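You operate a simulated robot arm through the tools that you are given. There is no shell and no other tool. Be economical: measure what you need, move in short steps, check, and stop when the job is done.

Carry out the task below with a simulated robot arm. There is one attempt and no reset: what you move stays moved.

Task
Fetch the white blanking plug and set it on the top of the brine tank lid. Then fetch the blue blanking plug and set it on the top of the salt tank lid. Then take the flat blue cap and put it on the yellow bay on the long table. Then take the yellow job card on the top of the repair bench and put it away on the yellow bay on the long table. Then put the relief insert with the black head on the top of the repair bench away on the top of the insert mat. Then fetch the blank cartridge with the brown band and stand it on the white order card. Then take the cup with the blue band and leave it on top of the cell plate with the white grip. Then push the drawer under the pumps shut. Then fetch the small paddle and stand it on top of the relief insert with the orange head. Then put the filter flask on the top of the salt table. Then put the red blanking plug on the top of the salt table away on the top of the repair bench. Then fetch the black seat gasket and set it on the top of the test bench. The order counts. Set down upright: relief insert with the black head, blank cartridge with the brown band, cup with the blue band, small paddle, filter flask.

Only the result counts: the job must be done as asked and must still hold three seconds after the hand-in. Knocking over, shifting, dropping, spilling or breaking anything else fails it. Lids that push on must go on centred and level and be pressed home; caps that screw on are set level and turned clockwise until they are tight.

Robot
A 7-joint arm with a two-finger parallel gripper on a trunk, on a base that drives. Base frame: it is fixed to the floor where the robot stands at the start and does not move with it; the origin is under the middle of the robot, x ahead of it, y to its left, z up; the surface under the hand at the start is at about z = 860. Units: mm, rad, N and s.
With the tool pointing down near the work surface it reaches from about 300 to 720 mm from the robot's upright axis, wherever it stands. Its first joint turns from -2.897 to 2.897 rad. Places, roughly: black seat gasket (7x6x2 cm) [-3300, -2700, 800]; blank cartridge with the brown ban (6x6x16 cm) [-1600, 700, 900]; blue blanking plug (3x3x4 cm) [600, 100, 900]; cell plate with the white grip (8x6x4 cm) [-1300, 1500, 800]; cup with the blue band (7x7x8 cm) [-1400, 1600, 800]; drawer under the pumps [-2000, -2900, 700]; filter flask (7x13x16 cm) [-1700, -3300, 900]; flat blue cap (6x6x3 cm) [400, -700, 900]; red blanking plug (3x3x4 cm) [-3300, -2000, 800]; relief insert with the black head [750, -750, 1000]; relief insert with the orange head [500, -2250, 1000]; small paddle (3x2x16 cm) [-1900, -3000, 900]; top of the brine tank lid [-3400, 200, 900]; top of the insert mat [500, -2100, 900]; top of the repair bench [600, -500, 900]; top of the salt table [-3400, -2200, 800]; top of the salt tank lid [-3300, -1300, 900]; top of the test bench [-1400, -3200, 900]; white blanking plug (3x3x4 cm) [600, 100, 900]; white order card [500, 3750, 500]; yellow bay on the long table [400, 1000, 800]; yellow job card [500, -1000, 750]. Payload 3.43 kg.
The TCP is the grasp point between the finger pads, 30 mm short of the fingertips. In the tool frame z runs along the fingers and y along their closing line. The gripper opens to 94 mm. The fingers are 28 mm wide and 10 mm thick; the gripper's body (50 by 96 mm) begins 55 mm behind the TCP.
Orientation is that of the tool frame in the base frame, as a unit quaternion [w, x, y, z]. With the fingers straight down and closing along the base's y, the tool's x points along the base's -x, its y along +y and its z along -z.

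Tools
- The arm moves only by the tool arm_command. Its argument "increments" is a list of rows, each an object (a shift or turn left out is 0, a gripper value left out holds the last) with "linear": the shift along the tool's x, y, z in mm, a list of three; "turn": the turn, a rotation vector about the tool's x, y, z in rad, a list of three; "fingers": the opening, from 0 (shut) to 1 (fully open). In form: [{"linear": [dx, dy, dz], "turn": [ax, ay, az], "fingers": fingers}, ...]. A call has 1 to 8 rows; each row shifts and turns the commanded pose from where the row before left it, along the tool's axes as they then stand. Each row takes 0.2 s and may step no farther than 50 mm and 0.15 rad from the row before; otherwise, or with a gripper value out of range, the whole call is refused. Where a pose cannot be reached the arm comes as near as it can. A force on the tool above 40 N (or 10 N above the force at the start of the call, whichever is more), or a blocked arm, ends the call early, and 0.2 s more pass. The fingers move at their own pace (about 108 mm/s each) and stop on an object; they squeeze with about 41 N. The grip force told is the motor's: it shows also when the fingers shut on nothing. Time passes only in rows, and 0.2 s behind the last, so rows that do not move let the fingers close. It gives the time, the measured TCP pose, the force on the tool (base axes), the opening and the grip force at its end, in the units of the frame above (readings bear some noise), with the torque about the TCP (base axes, N m) and any sound that the robot's microphone picked up.
- Cameras (640 x 400 px; columns grow to the right, rows downward): "scene" is now at [414.1, -58.5, 1284.2]; the picture's right is [-0.00, -0.17, -0.99], its down [-0.70, -0.70, 0.12] and it looks along [-0.71, 0.69, -0.12] (base axes); focal length 214 px, centre (320, 200). "wrist" rides on the gripper at [76, 14, -102] in the tool frame; the picture's right is [-0.18, 0.98, 0.00], its down [-0.75, -0.14, -0.64] and it looks along [-0.63, -0.12, 0.77] (tool axes); focal length 243 px, centre (320, 200). There is no depth. A picture from a camera that has moved, and an enlarged one, comes with that camera's place and axes in the base frame and with its lens.
- capture(camera): a new picture of that camera. No time passes.
- lift_body(by): slides the trunk up (or, below 0, down) by that many mm; the arm and the scene camera ride with it, the base frame stays. It gives what a move gives, with no picture.
- drive_base(legs): drives the robot by 1 to 6 legs, each [ahead, left, turn to the left] in mm, mm and rad, along the robot's own axes; the way and the turn of a leg run together, so that a leg with both is an arc; at most 1500 mm and 3.142 rad a leg. The arm and the cameras ride along, it lands a little off, and it stops where it bumps. It gives what a move gives.
- pan_tilt(pan, tilt): turns the head with the scene camera to pan (to the left, within 1.396 rad either way) and tilt (down, from -0.506 to 1.204), counted from straight ahead of the robot. It gives what a move gives.
- enlarge(camera, box): a new picture of the part [left, top, right, bottom] of that camera's present view, enlarged. No time passes.
- sign_off(): hands the job in; it is judged then, once.

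Go step by step. Nothing tells you exact positions but the pictures and the camera data: compare them with the known pose of the tool, close in by small moves and look again before you grip or let go. The budget is 556 turns and 346 pictures, counting those below and the enlarged ones. Unless the task says otherwise, let go and move clear before handing in.

The tools are called after "Request:" as name(argument=value, ...) on one line, values as JSON. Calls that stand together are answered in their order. arm_command: Moves the arm, as the interface text tells. Its arguments: {"type":"object","properties":{"increments":{"type":"array"}},"required":["increments"]} The other tools are called the same way: lift_body (by) slides the trunk up or down; drive_base (legs) drives the base; pan_tilt (pan, tilt) turns the head that bears the scene camera; capture (camera) takes a picture; enlarge (camera, box) takes an enlarged picture of a part of a camera's view; sign_off () hands the job in.

At the start:

```text
clock: 0.0
tcp_pos: [373.7, -138.3, 1168.2]
ee_rot: [0.0, 0.001, 1.0, 0.0]
contact_force: [0.4, 0.4, -0.8]
moment: [0.02, 0.04, -0.01]
grip_width: 94.1
gripper_force: 0.0
trunk travel left (down, up): [-200.0, 390.0]
robot x, y, heading: [0.7, -0.6, 0.005]
head pan, tilt: [1.4, 0.791]
```

scene: 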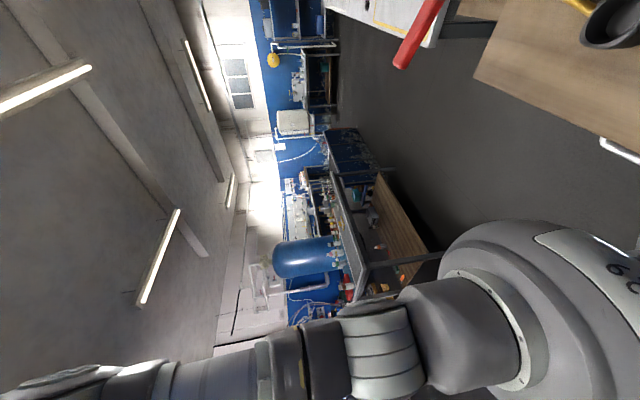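
wrist: 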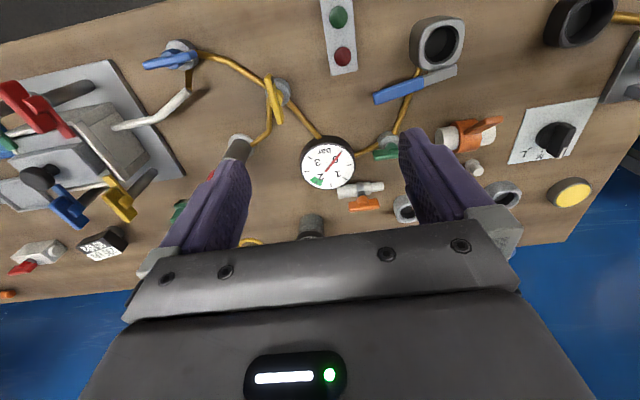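

I see the work board below the hand through the wrist camera; the scene camera looks off to the left and is rolled. I'll turn the head to look ahead.

Request:
pan_tilt(pan=0, tilt=0.8)

Request:
capture(camera="scene")

```text
clock: 1.5
tcp_pos: [374.8, -138.5, 1168.3]
ee_rot: [0.0, 0.0, 1.0, 0.0]
contact_force: [0.3, -0.4, 0.6]
moment: [0.0, 0.0, -0.01]
grip_width: 94.3
gripper_force: 0.0
trunk travel left (down, up): [-200.0, 390.0]
robot x, y, heading: [0.4, -2.9, -0.0]
head pan, tilt: [0.0, 0.799]
```

```text
343 pictures are left
camera scene: at [413.4, -138.4, 1217.3], right [0.0, -1.0, 0.0], down [-0.7, 0.0, 0.72], along [-0.72, 0.0, -0.7], focal length 214 px, centre (320, 200)
```

scene: 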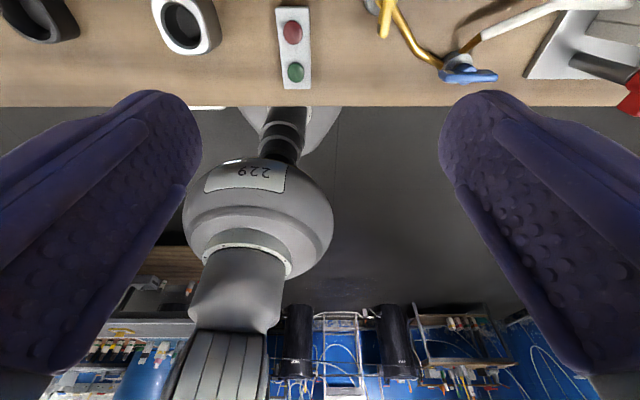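

The scene camera turns out to ride near the hand and its "ahead" is downward; I'll tilt it up to see the bench ahead and check.

Request:
pan_tilt(pan=0, tilt=-0.5)

Request:
capture(camera="scene")

```text
clock: 3.0
tcp_pos: [375.0, -138.6, 1168.4]
ee_rot: [0.001, 0.0, 1.0, 0.0]
contact_force: [-0.4, -0.6, -0.7]
moment: [-0.03, 0.01, 0.04]
grip_width: 94.1
gripper_force: 0.1
trunk travel left (down, up): [-200.0, 390.0]
robot x, y, heading: [-1.2, -1.1, -0.001]
head pan, tilt: [0.0, -0.499]
```

```text
342 pictures are left
camera scene: at [525.5, -138.4, 1230.9], right [0.0, -1.0, 0.0], down [-0.88, 0.0, -0.48], along [0.48, 0.0, -0.88], focal length 214 px, centre (320, 200)
```

scene: 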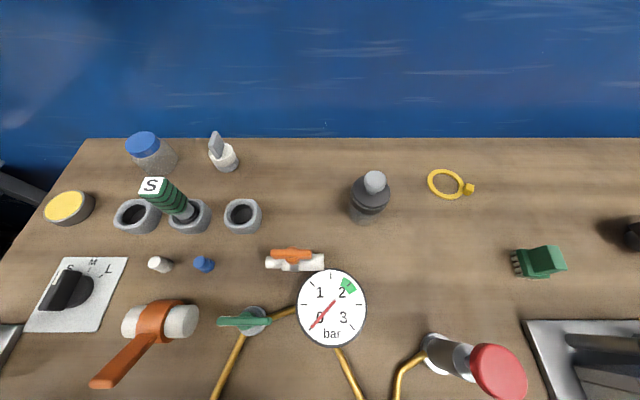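

The view is good: the white and blue plugs sit at about x≈600, y≈122 and 50. I'll enlarge to see how they stand.

Request:
enlarge(camera="scene", box=[90, 170, 250, 300])

```text
3.08 times, centred on (170, 235) of scene
camera zoom: at [525.5, -138.4, 1230.9], right [0.0, -1.0, 0.0], down [-0.88, 0.0, -0.48], along [0.48, 0.0, -0.88], focal length 660 px, centre (782, 92)
```

zoom: 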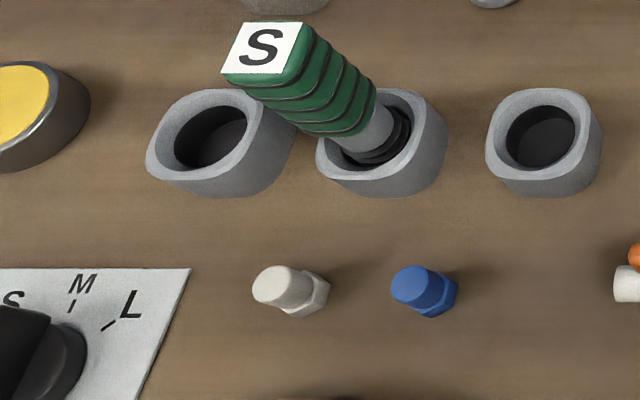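

Both plugs stand upright. I'll move over the white one with the fingers partly closed so as not to touch the blue.

Request:
arm_command(increments=[{"linear": [-28.1, 32.1, 0], "fingers": 0.6}, {"linear": [-28.1, 32.1, 0]}, {"linear": [-28.1, 32.1, 0]}, {"linear": [-28.1, 32.1, 0]}, {"linear": [-28.1, 32.1, 0]}, {"linear": [-28.1, 32.1, 0]}, {"linear": [-28.1, 32.1, 0]}, {"linear": [-28.1, 32.1, 0]}])

Request:
arm_command(increments=[{"linear": [0, 0, 45]}, {"linear": [0, 0, 45]}, {"linear": [0, 0, 45]}, {"linear": [0, 0, 0]}])

Request:
capture(camera="wrist")

Request:
capture(camera="scene")

```text
clock: 4.8
tcp_pos: [601.5, 120.9, 1168.4]
ee_rot: [0.0, 0.0, 1.0, 0.001]
contact_force: [-0.3, 0.4, -0.1]
moment: [-0.02, 0.01, 0.03]
grip_width: 56.4
gripper_force: 0.0
trunk travel left (down, up): [-200.0, 390.0]
robot x, y, heading: [0.7, 2.3, -0.0]
head pan, tilt: [0.0, -0.499]
```

```text
clock: 5.8
tcp_pos: [601.9, 118.6, 1032.4]
ee_rot: [0.0, 0.001, 1.0, 0.0]
contact_force: [0.1, 0.0, -0.1]
moment: [0.0, 0.03, 0.01]
grip_width: 56.6
gripper_force: 0.1
trunk travel left (down, up): [-200.0, 390.0]
robot x, y, heading: [-3.0, -1.0, -0.003]
head pan, tilt: [0.0, -0.499]
```

```text
340 pictures are left
camera wrist: at [524.2, 132.9, 1135.5], right [0.18, 0.98, 0.0], down [0.75, -0.14, 0.64], along [0.63, -0.12, -0.77], focal length 243 px, centre (320, 200)
```

wrist: 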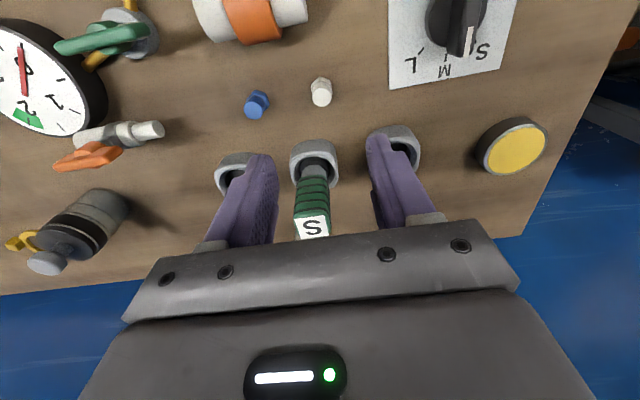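

```text
339 pictures are left
camera scene: at [752.9, 118.0, 1094.6], right [0.0, -1.0, 0.0], down [-0.88, 0.0, -0.48], along [0.48, 0.0, -0.88], focal length 214 px, centre (320, 200)
```

scene: 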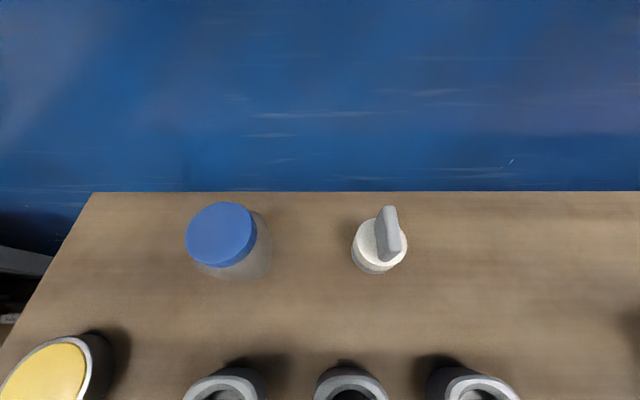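

The white plug is confirmed at about (598, 119). I'll lower onto it and close.

Request:
arm_command(increments=[{"linear": [3, 0, 45]}, {"linear": [0, 0, 45]}, {"linear": [0, 0, 30]}, {"linear": [0, 0, 14]}, {"linear": [0, 0, 0]}])

Request:
capture(camera="wrist")

```text
clock: 7.0
tcp_pos: [599.2, 122.0, 901.5]
ee_rot: [0.0, 0.001, 1.0, 0.0]
contact_force: [0.3, 0.2, 0.4]
moment: [0.05, 0.02, 0.0]
grip_width: 56.3
gripper_force: 0.0
trunk travel left (down, up): [-200.0, 390.0]
robot x, y, heading: [-1.1, -2.8, 0.004]
head pan, tilt: [0.0, -0.499]
```

```text
338 pictures are left
camera wrist: at [520.6, 135.6, 1004.2], right [0.18, 0.98, 0.0], down [0.75, -0.14, 0.64], along [0.63, -0.12, -0.77], focal length 243 px, centre (320, 200)
```

wrist: 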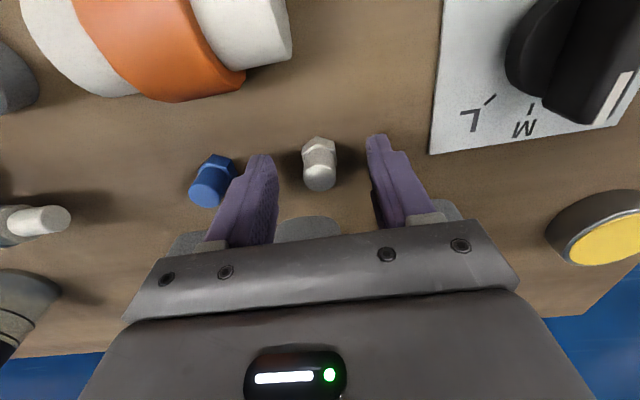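

The plug is between the fingers and slightly nearer the robot; I'll shift 5 mm, lower a bit and close.

Request:
arm_command(increments=[{"linear": [5, 0, 7]}, {"linear": [0, 0, 0], "fingers": 0.0}, {"fingers": 0.0}, {"fingers": 0.0}])

Request:
capture(camera="wrist")

```text
clock: 8.0
tcp_pos: [594.5, 120.5, 893.6]
ee_rot: [0.0, 0.001, 1.0, 0.0]
contact_force: [0.5, -0.5, 0.2]
moment: [0.02, 0.0, 0.03]
grip_width: 21.4
gripper_force: 41.1
trunk travel left (down, up): [-200.0, 390.0]
robot x, y, heading: [2.9, 1.7, 0.001]
head pan, tilt: [0.0, -0.499]
```

```text
337 pictures are left
camera wrist: at [515.8, 134.5, 997.0], right [0.18, 0.98, 0.0], down [0.75, -0.14, 0.64], along [0.63, -0.12, -0.77], focal length 243 px, centre (320, 200)
```

wrist: 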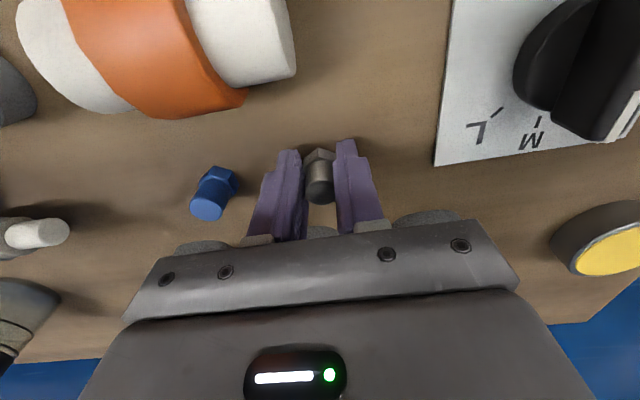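

The white plug is held. I'll lift, pull back and level the hand forward so that the scene camera can look around the room.

Request:
arm_command(increments=[{"linear": [0, 0, -48]}, {"linear": [0, 0, -48]}, {"linear": [0, 0, -48]}, {"linear": [0, 0, -48]}, {"linear": [0, 0, -48]}, {"linear": [0, 0, -48]}, {"linear": [45, -15, 0]}, {"linear": [45, -15, 0]}])

Request:
arm_command(increments=[{"linear": [45, -15, 0]}, {"linear": [45, -15, 0], "turn": [0, -0.15, 0]}, {"turn": [0, -0.15, 0]}, {"turn": [0, -0.15, 0]}, {"turn": [0, -0.15, 0]}, {"turn": [0, -0.15, 0]}, {"turn": [0, -0.15, 0]}, {"turn": [0, -0.15, 0]}])

Request:
arm_command(increments=[{"turn": [0, -0.15, 0]}, {"turn": [0, -0.15, 0]}, {"turn": [0, -0.15, 0]}, {"turn": [0, 0, 0]}])

Request:
pan_tilt(pan=1.39, tilt=0.35)

Request:
capture(camera="scene")

```text
clock: 9.8
tcp_pos: [498.4, 91.6, 1179.5]
ee_rot: [-0.001, -0.001, 1.0, 0.0]
contact_force: [-0.6, -0.7, -0.4]
moment: [-0.05, 0.02, 0.01]
grip_width: 21.6
gripper_force: 40.6
trunk travel left (down, up): [-200.0, 390.0]
robot x, y, heading: [-0.1, 3.8, 0.002]
head pan, tilt: [0.0, -0.499]
```

```text
clock: 11.6
tcp_pos: [433.0, 56.1, 1191.4]
ee_rot: [0.456, 0.005, 0.89, -0.02]
contact_force: [0.0, 0.2, -0.2]
moment: [0.0, 0.02, 0.0]
grip_width: 21.3
gripper_force: 40.9
out of reach, approached as far as the arm can: row 6, 7, 8
trunk travel left (down, up): [-200.0, 390.0]
robot x, y, heading: [0.9, 3.2, 0.001]
head pan, tilt: [0.0, -0.499]
```

```text
clock: 12.6
tcp_pos: [487.6, 72.5, 1213.6]
ee_rot: [0.643, 0.001, 0.766, -0.021]
contact_force: [-0.6, -0.9, 1.0]
moment: [-0.04, -0.01, -0.01]
grip_width: 21.3
gripper_force: 40.0
out of reach, approached as far as the arm can: row 1, 2, 3
trunk travel left (down, up): [-200.0, 390.0]
robot x, y, heading: [-3.3, -2.1, 0.008]
head pan, tilt: [0.0, -0.499]
```

```text
clock: 14.1
tcp_pos: [487.9, 72.5, 1213.8]
ee_rot: [0.642, 0.002, 0.766, -0.021]
contact_force: [0.6, -0.1, -0.6]
moment: [0.04, 0.01, 0.0]
grip_width: 21.3
gripper_force: 41.0
trunk travel left (down, up): [-200.0, 390.0]
robot x, y, heading: [-0.9, -1.2, 0.004]
head pan, tilt: [1.389, 0.351]
```

```text
336 pictures are left
camera scene: at [393.5, 168.5, 1305.8], right [0.96, -0.22, -0.16], down [-0.23, -0.36, -0.9], along [0.14, 0.91, -0.4], focal length 214 px, centre (320, 200)
```

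scene: 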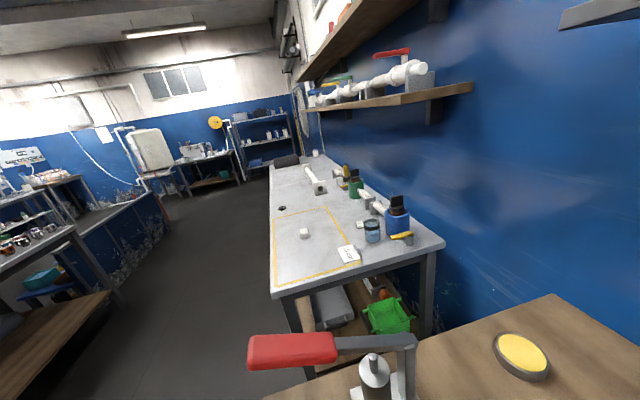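

I can see the long table with the yellow bay to the left. I'll back off and turn around to look at the rest of the room.

Request:
drive_base(legs=[[-500, 0, 0], [0, 0, 1.57]])

Request:
pan_tilt(pan=0.9, tilt=0.3)

Request:
capture(camera="scene")

Request:
pan_tilt(pan=0, tilt=0.3)

Request:
capture(camera="scene")

```text
clock: 20.9
tcp_pos: [-577.4, 487.1, 1213.2]
ee_rot: [0.475, -0.533, 0.549, 0.434]
contact_force: [0.1, 0.0, -0.2]
moment: [-0.01, 0.01, -0.03]
grip_width: 18.8
gripper_force: 41.1
trunk travel left (down, up): [-200.0, 390.0]
robot x, y, heading: [-519.1, -0.9, 1.543]
head pan, tilt: [1.389, 0.351]
```

```text
clock: 21.8
tcp_pos: [-577.4, 487.0, 1213.0]
ee_rot: [0.475, -0.534, 0.549, 0.435]
contact_force: [0.0, 0.5, -0.1]
moment: [-0.02, 0.01, 0.01]
grip_width: 19.3
gripper_force: 40.6
trunk travel left (down, up): [-200.0, 390.0]
robot x, y, heading: [-514.9, 1.8, 1.548]
head pan, tilt: [0.901, 0.3]
```

```text
335 pictures are left
camera scene: at [-655.1, 433.9, 1303.8], right [0.66, 0.74, -0.12], down [0.24, -0.36, -0.9], along [-0.71, 0.57, -0.42], focal length 214 px, centre (320, 200)
```

scene: 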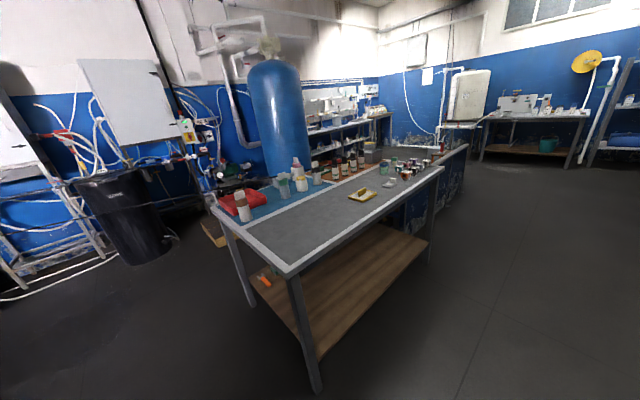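

```text
clock: 23.0
tcp_pos: [-578.5, 487.9, 1213.9]
ee_rot: [0.475, -0.534, 0.549, 0.434]
contact_force: [0.2, 0.6, -0.4]
moment: [-0.01, -0.01, 0.01]
grip_width: 19.3
gripper_force: 41.4
trunk travel left (down, up): [-200.0, 390.0]
robot x, y, heading: [-513.9, -2.5, 1.547]
head pan, tilt: [0.0, 0.3]
```

```text
334 pictures are left
camera scene: at [-580.1, 464.8, 1299.9], right [1.0, -0.05, 0.03], down [0.0, -0.46, -0.89], along [0.06, 0.89, -0.46], focal length 214 px, centre (320, 200)
```

scene: 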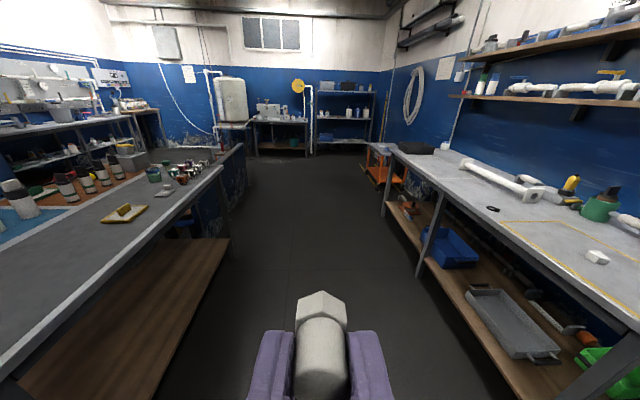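

The black bin at about (-3100, 300) must be the brine tank; the island table's near edge is at y≈680. I'll turn to face it and look along the route.

Request:
drive_base(legs=[[0, 0, 1.59]])

Request:
capture(camera="scene")

Request:
pan_tilt(pan=1.0, tilt=0.3)

Request:
capture(camera="scene")

```text
clock: 27.2
tcp_pos: [-1007.5, -47.4, 1213.9]
ee_rot: [-0.038, 0.766, -0.022, -0.642]
contact_force: [-1.0, -0.2, 0.0]
moment: [-0.04, -0.04, -0.04]
grip_width: 18.9
gripper_force: 41.1
trunk travel left (down, up): [-200.0, 390.0]
robot x, y, heading: [-518.2, -4.3, 3.089]
head pan, tilt: [0.0, 0.3]
```

```text
333 pictures are left
camera scene: at [-984.9, -52.8, 1299.9], right [0.08, 1.0, 0.03], down [0.46, -0.01, -0.89], along [-0.89, 0.09, -0.46], focal length 214 px, centre (320, 200)
```

scene: 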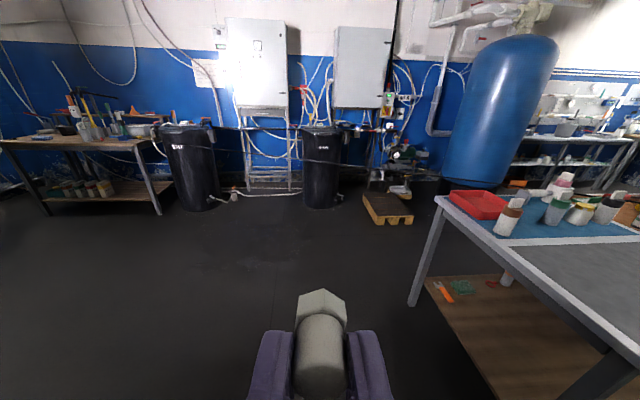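

```text
clock: 28.4
tcp_pos: [-1008.2, -46.8, 1213.7]
ee_rot: [-0.038, 0.766, -0.022, -0.642]
contact_force: [0.8, -0.4, -0.9]
moment: [0.01, -0.03, 0.0]
grip_width: 19.0
gripper_force: 41.0
trunk travel left (down, up): [-200.0, 390.0]
robot x, y, heading: [-514.2, -1.8, 3.082]
head pan, tilt: [1.0, 0.3]
```

```text
332 pictures are left
camera scene: at [-949.5, -134.8, 1304.9], right [-0.78, 0.61, -0.13], down [0.35, 0.25, -0.91], along [-0.52, -0.75, -0.41], focal length 214 px, centre (320, 200)
```

scene: 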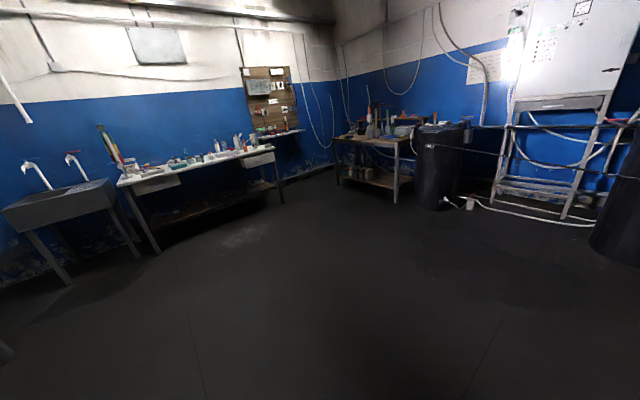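

Two black tanks: the salt tank beside the salt table, and the brine tank to its right at about (-3430, 190). I'll drive up toward the brine tank and look.

Request:
drive_base(legs=[[0, 0, 0.057], [1000, -95, 0], [1000, -95, 0]])

Request:
pan_tilt(pan=0, tilt=0.5)

Request:
capture(camera="scene")

```text
clock: 39.0
tcp_pos: [-3024.7, 56.2, 1214.1]
ee_rot: [-0.011, 0.765, 0.01, -0.644]
contact_force: [-0.5, -0.1, -0.1]
moment: [-0.03, -0.01, -0.01]
grip_width: 19.5
gripper_force: 41.5
trunk travel left (down, up): [-200.0, 390.0]
robot x, y, heading: [-2540.7, 144.4, -3.106]
head pan, tilt: [1.0, 0.3]
```

```text
clock: 40.2
tcp_pos: [-3025.9, 57.1, 1212.7]
ee_rot: [-0.011, 0.766, 0.01, -0.643]
contact_force: [0.2, 0.2, -0.4]
moment: [-0.01, 0.0, -0.02]
grip_width: 19.8
gripper_force: 41.5
trunk travel left (down, up): [-200.0, 390.0]
robot x, y, heading: [-2540.7, 144.9, -3.11]
head pan, tilt: [0.0, 0.499]
```

```text
331 pictures are left
camera scene: at [-2997.0, 53.1, 1282.2], right [0.0, 1.0, 0.03], down [0.62, 0.03, -0.78], along [-0.78, 0.02, -0.62], focal length 214 px, centre (320, 200)
```

scene: 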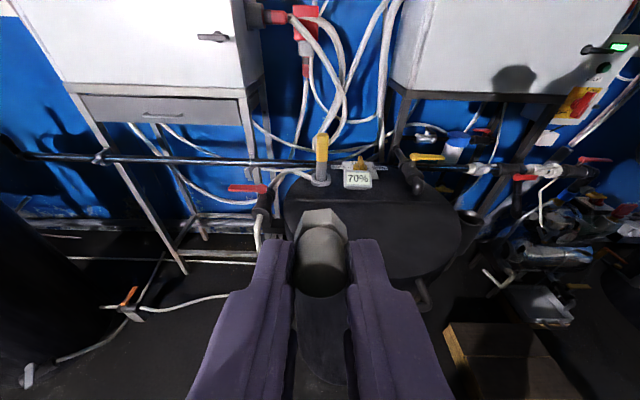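

The brine tank lid is visible; its front half is free. I'll drive 150 mm closer and point the tool down again.

Request:
drive_base(legs=[[150, 0, -0.035]])

Request:
arm_command(increments=[{"turn": [0, 0.15, 0]}, {"turn": [0, 0.15, 0]}, {"turn": [0, 0.15, 0]}, {"turn": [0, 0.15, 0]}, {"turn": [0, 0.15, 0]}, {"turn": [0, 0.15, 0]}, {"turn": [0, 0.15, 0]}, {"turn": [0, 0.15, 0]}])

Request:
arm_command(increments=[{"turn": [0, 0.15, 0]}, {"turn": [0, 0, 0]}])

```text
clock: 41.6
tcp_pos: [-3179.0, 70.6, 1213.9]
ee_rot: [-0.022, 0.766, -0.002, -0.642]
contact_force: [-0.7, 0.5, -0.4]
moment: [-0.01, -0.02, -0.02]
grip_width: 19.5
gripper_force: 42.1
trunk travel left (down, up): [-200.0, 390.0]
robot x, y, heading: [-2689.9, 142.5, 3.137]
head pan, tilt: [0.0, 0.499]
```

```text
clock: 43.4
tcp_pos: [-3179.2, 71.7, 1214.0]
ee_rot: [-0.016, 0.995, -0.014, -0.097]
contact_force: [0.1, -0.9, -0.3]
moment: [0.0, 0.0, -0.02]
grip_width: 19.4
gripper_force: 40.5
trunk travel left (down, up): [-200.0, 390.0]
robot x, y, heading: [-2689.7, 140.4, 3.142]
head pan, tilt: [0.0, 0.499]
```

```text
clock: 44.0
tcp_pos: [-3178.9, 71.4, 1214.0]
ee_rot: [-0.015, 1.0, -0.016, -0.022]
contact_force: [-0.4, 0.2, -0.2]
moment: [0.0, -0.02, 0.0]
grip_width: 19.4
gripper_force: 40.9
trunk travel left (down, up): [-200.0, 390.0]
robot x, y, heading: [-2693.8, 142.6, 3.137]
head pan, tilt: [0.0, 0.499]
```

I'll correct the small tilt and shift above the free front part of the lid, then look.

Request:
arm_command(increments=[{"turn": [-0.03, 0.044, -0.032]}, {"linear": [-28, -35, 0]}, {"linear": [-28, -35, 0]}, {"linear": [-28, -35, 0]}, {"linear": [-28, -34, 0]}, {"linear": [0, 0, 40]}, {"linear": [0, 0, 40]}, {"linear": [0, 0, 40]}])

Request:
capture(camera="wrist")

Request:
capture(camera="scene")

```text
clock: 45.8
tcp_pos: [-3290.9, 213.7, 1091.5]
ee_rot: [0.0, 1.0, 0.0, -0.001]
contact_force: [-0.5, 0.4, -0.4]
moment: [0.03, 0.0, 0.0]
grip_width: 19.6
gripper_force: 40.6
trunk travel left (down, up): [-200.0, 390.0]
robot x, y, heading: [-2689.9, 140.2, 3.139]
head pan, tilt: [0.0, 0.499]
```

```text
330 pictures are left
camera wrist: at [-3216.1, 198.4, 1195.1], right [-0.18, -0.98, 0.0], down [-0.75, 0.14, 0.64], along [-0.63, 0.12, -0.77], focal length 243 px, centre (320, 200)
```

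wrist: 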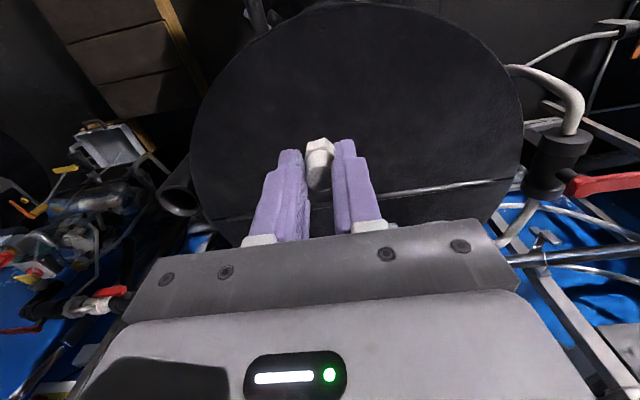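

```text
329 pictures are left
camera scene: at [-3353.8, 212.1, 1130.7], right [0.0, 1.0, 0.0], down [0.88, 0.0, 0.48], along [0.48, 0.0, -0.88], focal length 214 px, centre (320, 200)
```

scene: 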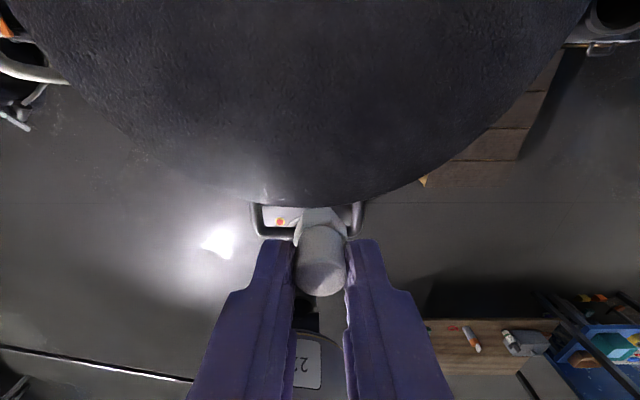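

The plug is above the lid's front half. I'll descend and check before contact.

Request:
arm_command(increments=[{"linear": [-25, 0, 40]}, {"linear": [0, 0, 40]}, {"linear": [0, 0, 40]}, {"linear": [0, 0, 20]}, {"linear": [0, 0, 0]}])

Request:
capture(camera="wrist")

```text
clock: 47.0
tcp_pos: [-3315.4, 211.9, 958.4]
ee_rot: [-0.001, 1.0, 0.0, -0.004]
contact_force: [0.4, 1.4, 30.2]
moment: [-0.02, -0.04, 0.0]
grip_width: 19.9
gripper_force: 40.6
trunk travel left (down, up): [-200.0, 390.0]
robot x, y, heading: [-2690.3, 139.4, 3.138]
head pan, tilt: [0.0, 0.499]
```

```text
328 pictures are left
camera wrist: at [-3240.0, 196.8, 1061.3], right [-0.18, -0.98, 0.0], down [-0.75, 0.14, 0.65], along [-0.64, 0.12, -0.76], focal length 243 px, centre (320, 200)
```

wrist: 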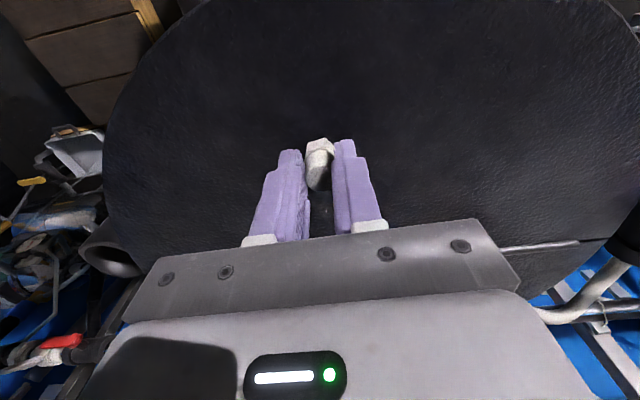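

Contact: 30 N upward, so the plug rests on the lid. I'll relax the pressure, release and lift off.

Request:
arm_command(increments=[{"linear": [0, 0, -6]}, {"linear": [0, 0, 0]}])

Request:
enlarge(camera="wrist", box=[240, 100, 400, 200])

```text
clock: 47.6
tcp_pos: [-3316.7, 213.0, 958.6]
ee_rot: [-0.001, 1.0, 0.0, 0.0]
contact_force: [-1.8, 0.5, 3.3]
moment: [-0.01, 0.08, 0.01]
grip_width: 19.6
gripper_force: 41.1
trunk travel left (down, up): [-200.0, 390.0]
robot x, y, heading: [-2689.9, 142.9, 3.14]
head pan, tilt: [0.0, 0.499]
```

```text
4.00 times, centred on (320, 150) of wrist
camera zoom: at [-3241.0, 196.9, 1062.4], right [-0.18, -0.98, 0.0], down [-0.75, 0.14, 0.64], along [-0.63, 0.12, -0.77], focal length 970 px, centre (320, 400)
```

zoom: 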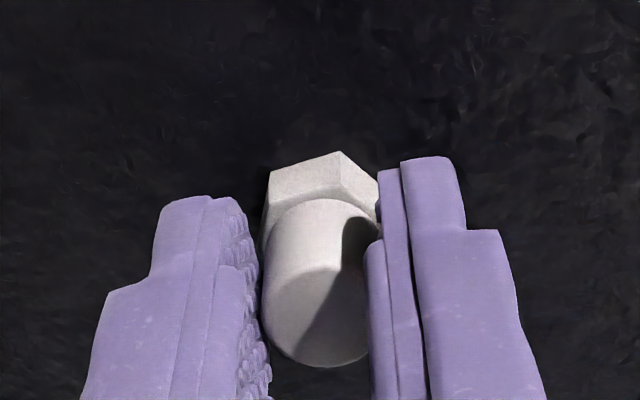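

It looks seated. Release gently and retreat upward.

Request:
arm_command(increments=[{"fingers": 0.3}, {"fingers": 0.5}, {"linear": [0, 0, 0]}, {"linear": [0, 0, -30]}, {"linear": [0, 0, -40]}, {"linear": [0, 0, -40]}, {"linear": [0, 0, -40]}])

Request:
capture(camera="wrist")

```text
clock: 49.2
tcp_pos: [-3315.6, 209.1, 1109.3]
ee_rot: [-0.001, 1.0, 0.0, 0.0]
contact_force: [0.1, 0.5, 0.4]
moment: [0.02, 0.05, -0.01]
grip_width: 47.1
gripper_force: 0.1
trunk travel left (down, up): [-200.0, 390.0]
robot x, y, heading: [-2690.0, 142.0, 3.134]
head pan, tilt: [0.0, 0.499]
```

```text
326 pictures are left
camera wrist: at [-3240.1, 195.4, 1213.3], right [-0.18, -0.98, 0.0], down [-0.75, 0.14, 0.64], along [-0.63, 0.12, -0.77], focal length 243 px, centre (320, 200)
```

wrist: 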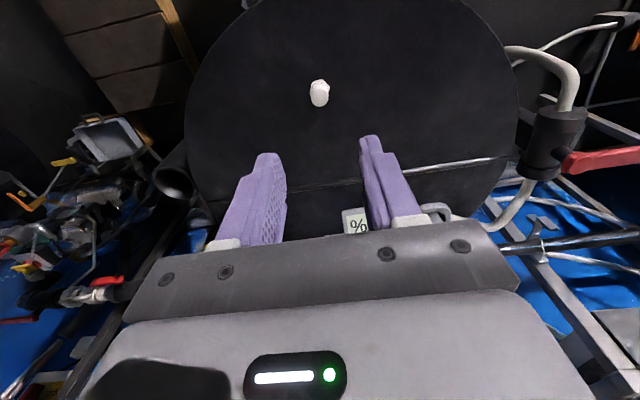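

The white plug stands on the brine lid. Back to the bench for the blue plug: raise, retract, back off, turn and drive.

Request:
arm_command(increments=[{"linear": [0, 0, -45]}, {"linear": [0, 0, -45]}, {"linear": [45, 15, 0]}, {"linear": [45, 15, 0]}, {"linear": [45, 15, 0]}, {"linear": [45, 15, 0]}, {"linear": [20, 7, 0]}])

Request:
drive_base(legs=[[-500, 0, 0], [0, 0, -3.14], [1100, -70, 0], [1090, -70, 0]])

Request:
pan_tilt(pan=0, tilt=-0.5)

Request:
capture(camera="scene")

```text
clock: 50.8
tcp_pos: [-3117.3, 143.0, 1197.4]
ee_rot: [0.0, 1.0, 0.0, -0.001]
contact_force: [1.2, -0.6, 0.1]
moment: [-0.01, 0.01, 0.0]
grip_width: 47.1
gripper_force: 0.1
trunk travel left (down, up): [-200.0, 390.0]
robot x, y, heading: [-2692.1, 140.6, 3.136]
head pan, tilt: [0.0, 0.499]
```

```text
clock: 71.7
tcp_pos: [367.5, -312.3, 1197.6]
ee_rot: [0.001, 0.06, 0.998, -0.001]
contact_force: [-0.4, -1.6, -0.7]
moment: [0.02, 0.01, 0.0]
grip_width: 47.1
gripper_force: 0.2
trunk travel left (down, up): [-200.0, 390.0]
robot x, y, heading: [-58.2, -260.9, -0.122]
head pan, tilt: [0.0, 0.499]
```

```text
clock: 72.9
tcp_pos: [366.3, -311.2, 1197.4]
ee_rot: [0.001, 0.061, 0.998, -0.001]
contact_force: [0.2, 0.0, 0.6]
moment: [0.01, 0.0, 0.03]
grip_width: 47.0
gripper_force: 0.1
trunk travel left (down, up): [-200.0, 390.0]
robot x, y, heading: [-57.8, -254.8, -0.127]
head pan, tilt: [0.0, -0.499]
```

```text
325 pictures are left
camera scene: at [517.0, -330.9, 1259.4], right [-0.12, -0.99, 0.0], down [-0.87, 0.11, -0.48], along [0.48, -0.06, -0.88], focal length 214 px, centre (320, 200)
```

scene: 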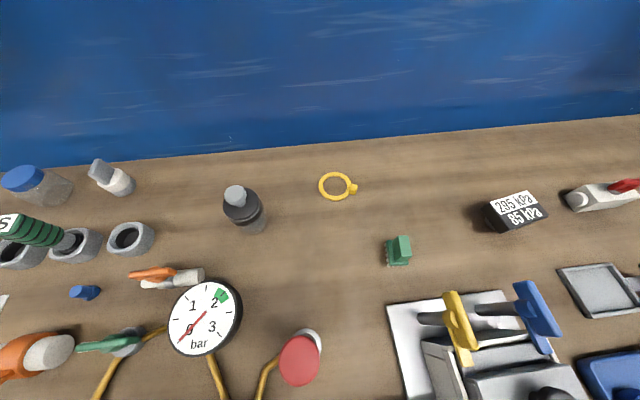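

I'm a bit right and askew; I'll sidestep left and straighten.

Request:
drive_base(legs=[[20, 270, 0.124]])

```text
clock: 74.8
tcp_pos: [405.6, 13.3, 1196.9]
ee_rot: [0.002, -0.005, 1.0, -0.001]
contact_force: [-0.4, -0.3, -0.1]
moment: [-0.02, -0.02, 0.0]
grip_width: 46.7
gripper_force: 0.1
trunk travel left (down, up): [-200.0, 390.0]
robot x, y, heading: [-16.4, 10.3, 0.009]
head pan, tilt: [0.0, -0.499]
```

Now above the blue plug and check with the wrist camera.

Request:
arm_command(increments=[{"linear": [-47, 9, 0], "fingers": 0.5}, {"linear": [-47, 9, 0]}, {"linear": [-47, 9, 0]}, {"linear": [-47, 8, 0]}, {"linear": [0, 0, 45]}, {"linear": [0, 0, 45]}, {"linear": [0, 0, 45]}, {"linear": [0, 0, 45]}])

Request:
capture(camera="wrist")

```text
clock: 76.7
tcp_pos: [593.4, 47.0, 1017.4]
ee_rot: [0.001, -0.005, 1.0, -0.001]
contact_force: [0.4, 0.3, 0.5]
moment: [-0.02, 0.0, 0.05]
grip_width: 47.0
gripper_force: 0.0
trunk travel left (down, up): [-200.0, 390.0]
robot x, y, heading: [-22.1, 8.8, 0.01]
head pan, tilt: [0.0, -0.499]
```

```text
324 pictures are left
camera wrist: at [515.0, 60.3, 1120.4], right [0.17, 0.98, 0.0], down [0.75, -0.13, 0.64], along [0.63, -0.11, -0.77], focal length 243 px, centre (320, 200)
```

wrist: 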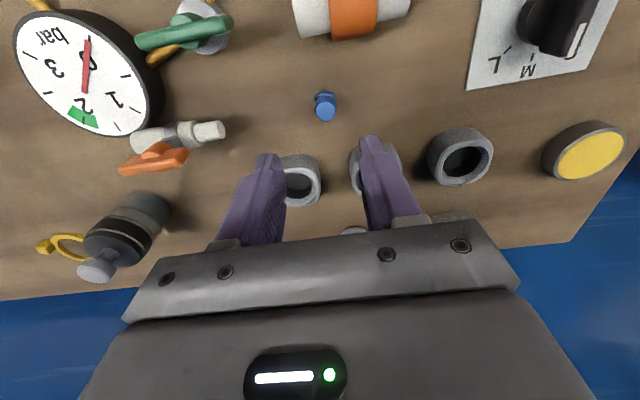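

Blue plug at (595, 51). Descend and grip.

Request:
arm_command(increments=[{"linear": [0, 4, 45]}, {"linear": [0, 0, 45]}, {"linear": [0, 0, 20]}, {"linear": [0, 0, 14]}, {"linear": [0, 0, 0]}, {"fingers": 0}, {"fingers": 0}, {"fingers": 0}])

Request:
capture(camera="wrist")

```text
clock: 78.5
tcp_pos: [592.6, 54.6, 891.8]
ee_rot: [0.001, -0.005, 1.0, -0.001]
contact_force: [0.0, -0.2, 0.5]
moment: [-0.01, 0.01, 0.01]
grip_width: 22.3
gripper_force: 40.7
trunk travel left (down, up): [-200.0, 390.0]
robot x, y, heading: [-22.6, 7.7, 0.009]
head pan, tilt: [0.0, -0.499]
```

```text
323 pictures are left
camera wrist: at [514.3, 66.9, 995.3], right [0.17, 0.98, 0.0], down [0.75, -0.13, 0.64], along [0.63, -0.11, -0.77], focal length 243 px, centre (320, 200)
```

wrist: 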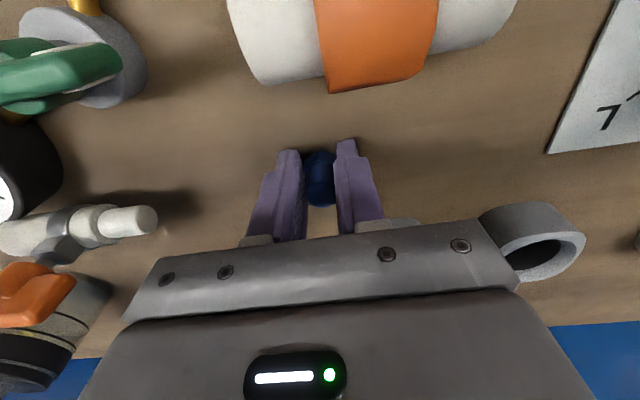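

Gripped. Lift, retract, back off and turn around toward the salt tank.

Request:
arm_command(increments=[{"linear": [0, 0, -48]}, {"linear": [0, 0, -48]}, {"linear": [0, 0, -48]}, {"linear": [0, 0, -48]}, {"linear": [0, 0, -48]}, {"linear": [0, 0, -48]}, {"linear": [45, -10, 0]}, {"linear": [45, -10, 0]}])

Request:
arm_command(increments=[{"linear": [45, -10, 0]}, {"linear": [45, -10, 0]}])

Request:
drive_base(legs=[[-500, 0, 0], [0, 0, 3.132]])

```text
clock: 80.2
tcp_pos: [502.0, 30.4, 1182.1]
ee_rot: [0.001, -0.005, 1.0, -0.001]
contact_force: [-1.4, -0.1, 0.4]
moment: [0.03, 0.0, 0.03]
grip_width: 22.0
gripper_force: 41.7
trunk travel left (down, up): [-200.0, 390.0]
robot x, y, heading: [-18.6, 6.1, 0.008]
head pan, tilt: [0.0, -0.499]
```

```text
clock: 80.8
tcp_pos: [414.2, 7.2, 1183.8]
ee_rot: [0.002, -0.005, 1.0, -0.001]
contact_force: [-0.1, 0.5, -0.5]
moment: [-0.02, -0.02, 0.0]
grip_width: 21.9
gripper_force: 41.2
trunk travel left (down, up): [-200.0, 390.0]
robot x, y, heading: [-21.5, 10.2, 0.008]
head pan, tilt: [0.0, -0.499]
```

```text
clock: 91.1
tcp_pos: [-960.0, 13.7, 1185.3]
ee_rot: [-0.001, 1.0, -0.009, -0.002]
contact_force: [-0.7, -0.7, -0.4]
moment: [0.03, 0.02, -0.04]
grip_width: 21.8
gripper_force: 41.1
trunk travel left (down, up): [-200.0, 390.0]
robot x, y, heading: [-525.5, 2.0, 3.124]
head pan, tilt: [0.0, -0.499]
```

Request:
drive_base(legs=[[1037, 670, 0], [1037, 670, 0.017]])

Request:
capture(camera="scene")

Request:
capture(camera="wrist")

```text
clock: 103.1
tcp_pos: [-3121.7, -1153.0, 1183.1]
ee_rot: [0.0, 1.0, -0.024, -0.001]
contact_force: [0.2, 1.1, -0.1]
moment: [-0.01, -0.02, 0.02]
grip_width: 21.4
gripper_force: 40.8
trunk travel left (down, up): [-200.0, 390.0]
robot x, y, heading: [-2687.8, -1177.2, 3.09]
head pan, tilt: [0.0, -0.499]
```

```text
322 pictures are left
camera scene: at [-3269.5, -1146.9, 1246.1], right [0.05, 1.0, 0.0], down [0.88, -0.04, -0.48], along [-0.48, 0.02, -0.88], focal length 214 px, centre (320, 200)
```

scene: 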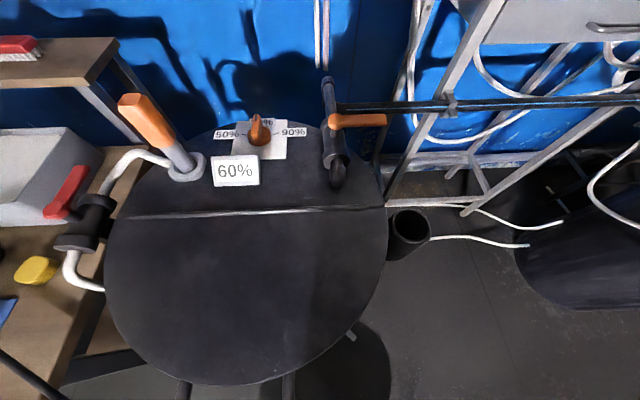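

```text
321 pictures are left
camera wrist: at [-3046.7, -1171.7, 1286.4], right [-0.23, -0.97, 0.0], down [-0.74, 0.18, 0.64], along [-0.63, 0.15, -0.77], focal length 243 px, centre (320, 200)
```

wrist: 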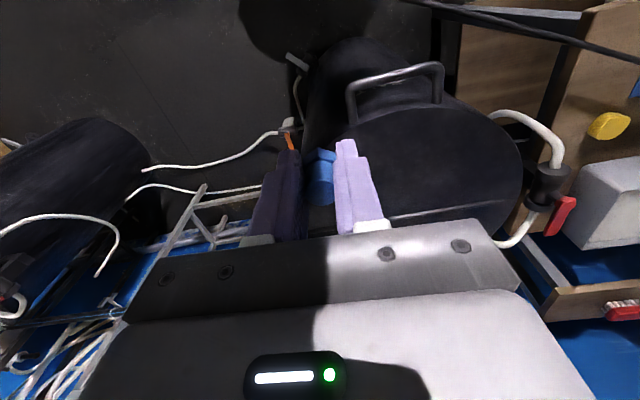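

The salt tank lid is ahead; its free front half centre is around (-3309, -1253). I'll move over and descend part of the way.

Request:
arm_command(increments=[{"linear": [-36, 22, 0]}, {"linear": [-36, 22, 0]}, {"linear": [-36, 22, 0]}, {"linear": [-36, 22, 0]}, {"linear": [-37, 23, 0]}, {"linear": [0, 0, 48]}, {"linear": [0, 0, 48]}, {"linear": [0, 0, 48]}])

Request:
arm_command(increments=[{"linear": [0, 0, 40]}, {"linear": [0, 0, 20]}, {"linear": [0, 0, 0]}])

Request:
capture(camera="wrist")

```text
clock: 104.9
tcp_pos: [-3307.3, -1255.4, 1038.5]
ee_rot: [-0.001, 1.0, -0.024, -0.002]
contact_force: [-0.3, 0.7, -1.3]
moment: [-0.02, 0.0, 0.04]
grip_width: 21.7
gripper_force: 41.2
trunk travel left (down, up): [-200.0, 390.0]
robot x, y, heading: [-2685.3, -1181.5, 3.089]
head pan, tilt: [0.0, -0.499]
```

```text
clock: 105.7
tcp_pos: [-3306.4, -1253.5, 979.9]
ee_rot: [-0.001, 1.0, -0.025, 0.0]
contact_force: [-0.5, 0.0, 0.2]
moment: [-0.03, 0.0, -0.03]
grip_width: 21.6
gripper_force: 41.4
trunk travel left (down, up): [-200.0, 390.0]
robot x, y, heading: [-2685.3, -1179.6, 3.09]
head pan, tilt: [0.0, -0.499]
```

```text
320 pictures are left
camera wrist: at [-3231.8, -1272.1, 1081.5], right [-0.23, -0.97, 0.0], down [-0.74, 0.18, 0.64], along [-0.63, 0.15, -0.77], focal length 243 px, centre (320, 200)
```

wrist: 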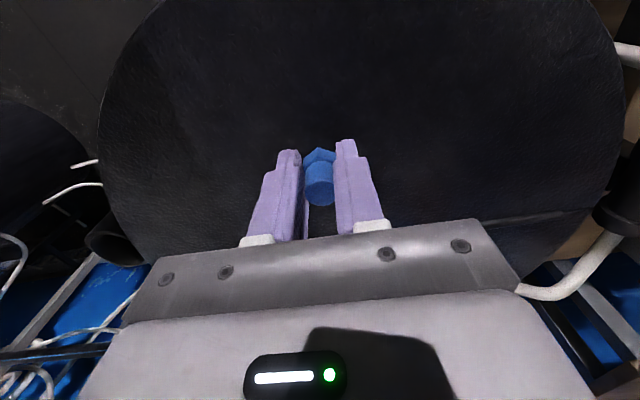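

Now descend slowly to contact.

Request:
arm_command(increments=[{"linear": [0, 0, 10]}, {"linear": [0, 0, 8]}, {"linear": [0, 0, 2]}, {"linear": [0, 0, 0]}])

```text
clock: 106.7
tcp_pos: [-3307.4, -1253.7, 959.3]
ee_rot: [-0.002, 1.0, -0.024, -0.001]
contact_force: [-0.3, -0.3, -0.1]
moment: [0.0, -0.03, 0.01]
grip_width: 21.1
gripper_force: 41.3
trunk travel left (down, up): [-200.0, 390.0]
robot x, y, heading: [-2688.0, -1179.8, 3.092]
head pan, tilt: [0.0, -0.499]
```

Request:
arm_command(increments=[{"linear": [0, 0, 2]}, {"linear": [0, 0, 2]}, {"linear": [0, 0, 1]}, {"linear": [0, 0, 0]}])

```text
clock: 107.7
tcp_pos: [-3307.7, -1255.4, 954.0]
ee_rot: [-0.001, 1.0, -0.025, -0.001]
contact_force: [0.9, 0.5, -0.1]
moment: [0.04, -0.01, -0.02]
grip_width: 21.4
gripper_force: 41.1
trunk travel left (down, up): [-200.0, 390.0]
robot x, y, heading: [-2689.4, -1178.9, 3.09]
head pan, tilt: [0.0, -0.499]
```

No contact yet; going on in small steps.

Request:
arm_command(increments=[{"linear": [0, 0, 2]}, {"linear": [0, 0, 2]}, {"linear": [0, 0, 2]}, {"linear": [0, 0, 0]}])

Request:
enlarge(camera="wrist", box=[240, 100, 400, 200])

```text
clock: 108.7
tcp_pos: [-3308.4, -1254.7, 948.6]
ee_rot: [-0.001, 1.0, -0.024, -0.002]
contact_force: [0.9, -0.6, 0.7]
moment: [0.01, -0.03, -0.03]
grip_width: 21.4
gripper_force: 41.4
trunk travel left (down, up): [-200.0, 390.0]
robot x, y, heading: [-2685.3, -1180.3, 3.091]
head pan, tilt: [0.0, -0.499]
```

```text
4.00 times, centred on (320, 150) of wrist
camera zoom: at [-3233.7, -1273.9, 1051.3], right [-0.23, -0.97, 0.0], down [-0.74, 0.18, 0.64], along [-0.63, 0.15, -0.77], focal length 970 px, centre (320, 400)
```

zoom: 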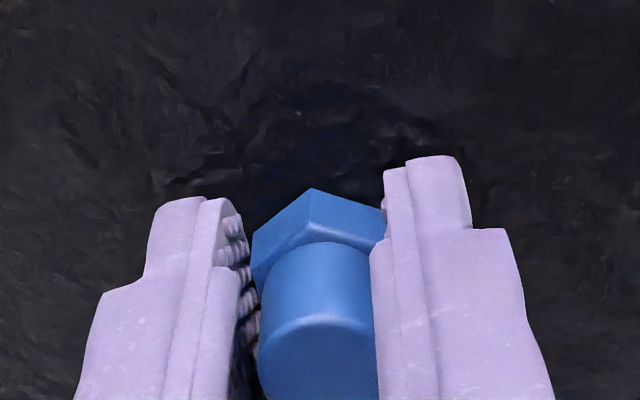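

Request:
arm_command(increments=[{"linear": [0, 0, 2]}, {"linear": [0, 0, 2]}, {"linear": [0, 0, 2]}, {"linear": [0, 0, 2]}, {"linear": [0, 0, 2]}, {"linear": [0, 0, 0]}])

```text
clock: 109.8
tcp_pos: [-3308.3, -1254.8, 945.3]
ee_rot: [0.0, 1.0, -0.023, -0.006]
contact_force: [5.3, 0.2, 15.1]
moment: [0.04, -0.27, -0.02]
grip_width: 21.1
gripper_force: 40.7
trunk travel left (down, up): [-200.0, 390.0]
robot x, y, heading: [-2686.9, -1180.5, 3.083]
head pan, tilt: [0.0, -0.499]
stopped in row 5: the force on the tool passed its limit at 46 N (the readings are from after the stop); the commanded pose is now the measured one
```

Contact at z≈945. I'll relax 1 mm and release.

Request:
arm_command(increments=[{"linear": [0, 0, -1]}, {"fingers": 0.3}, {"fingers": 0.5}, {"linear": [0, 0, 0]}, {"linear": [0, 0, -30]}, {"linear": [0, 0, -45]}, {"linear": [0, 0, -45]}, {"linear": [0, 0, -45]}])

Request:
capture(camera="wrist")

```text
clock: 111.6
tcp_pos: [-3309.7, -1255.0, 1109.2]
ee_rot: [0.0, 1.0, -0.025, -0.003]
contact_force: [1.5, 0.3, -0.3]
moment: [-0.02, -0.02, 0.0]
grip_width: 47.0
gripper_force: 0.2
trunk travel left (down, up): [-200.0, 390.0]
robot x, y, heading: [-2681.3, -1177.6, 3.089]
head pan, tilt: [0.0, -0.499]
```

```text
318 pictures are left
camera wrist: at [-3236.0, -1273.1, 1211.6], right [-0.23, -0.97, 0.0], down [-0.74, 0.18, 0.65], along [-0.63, 0.15, -0.76], focal length 243 px, centre (320, 200)
```

wrist: 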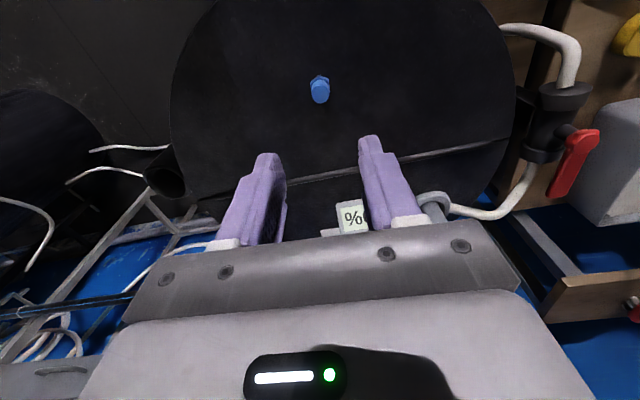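

Blue plug is on the salt lid. Next the flat blue cap on the bench at (400, -700): drive back there.

Request:
arm_command(increments=[{"linear": [0, 0, -45]}, {"linear": [0, 0, -45]}, {"linear": [45, -20, 0]}, {"linear": [45, -20, 0]}, {"linear": [45, -20, 0]}, {"linear": [45, -10, 0]}, {"linear": [20, -10, 0]}])

Request:
drive_base(legs=[[-500, 0, 0], [0, 0, -3.09]])

```text
clock: 113.2
tcp_pos: [-3103.6, -1183.1, 1196.1]
ee_rot: [0.0, 1.0, -0.024, -0.004]
contact_force: [0.3, 0.5, 0.2]
moment: [-0.02, 0.02, -0.01]
grip_width: 47.1
gripper_force: 0.0
trunk travel left (down, up): [-200.0, 390.0]
robot x, y, heading: [-2686.6, -1177.1, 3.089]
head pan, tilt: [0.0, -0.499]
```

```text
clock: 123.4
tcp_pos: [-1766.1, -1171.4, 1196.8]
ee_rot: [0.004, -0.012, 1.0, 0.0]
contact_force: [0.2, 0.2, 0.7]
moment: [-0.03, -0.01, 0.01]
grip_width: 47.2
gripper_force: 0.0
trunk travel left (down, up): [-200.0, 390.0]
robot x, y, heading: [-2182.2, -1204.1, 0.018]
head pan, tilt: [0.0, -0.499]
```

Request:
drive_base(legs=[[1030, 233, -0.018], [1030, 233, 0]])

Request:
capture(camera="scene")

Request:
capture(camera="wrist")

```text
clock: 133.9
tcp_pos: [304.4, -741.1, 1197.2]
ee_rot: [0.004, 0.008, 1.0, 0.0]
contact_force: [-0.6, -0.3, 0.7]
moment: [0.05, -0.04, 0.01]
grip_width: 47.1
gripper_force: 0.0
trunk travel left (down, up): [-200.0, 390.0]
robot x, y, heading: [-115.9, -762.1, -0.021]
head pan, tilt: [0.0, -0.499]
```

```text
317 pictures are left
camera scene: at [455.3, -744.0, 1259.8], right [-0.02, -1.0, 0.0], down [-0.87, 0.01, -0.48], along [0.48, -0.01, -0.87], focal length 214 px, centre (320, 200)
```

scene: 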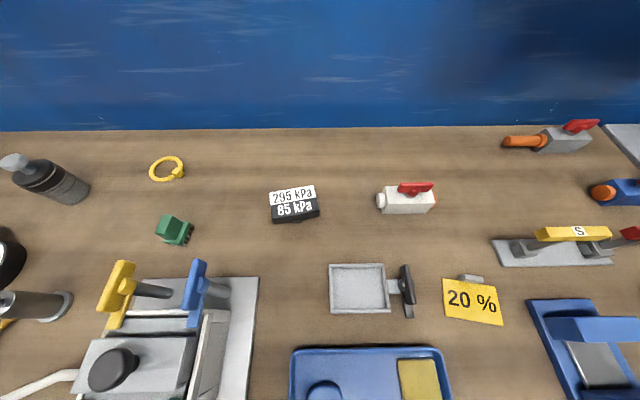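

```text
316 pictures are left
camera wrist: at [226.6, -725.4, 1299.0], right [0.2, 0.98, 0.0], down [0.75, -0.15, 0.65], along [0.63, -0.13, -0.76], focal length 243 px, centre (320, 200)
```

wrist: 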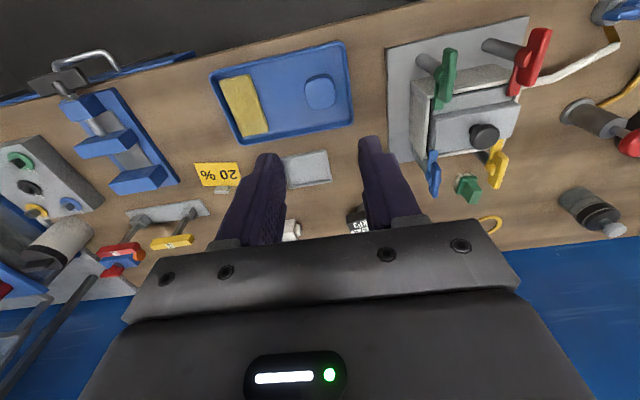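

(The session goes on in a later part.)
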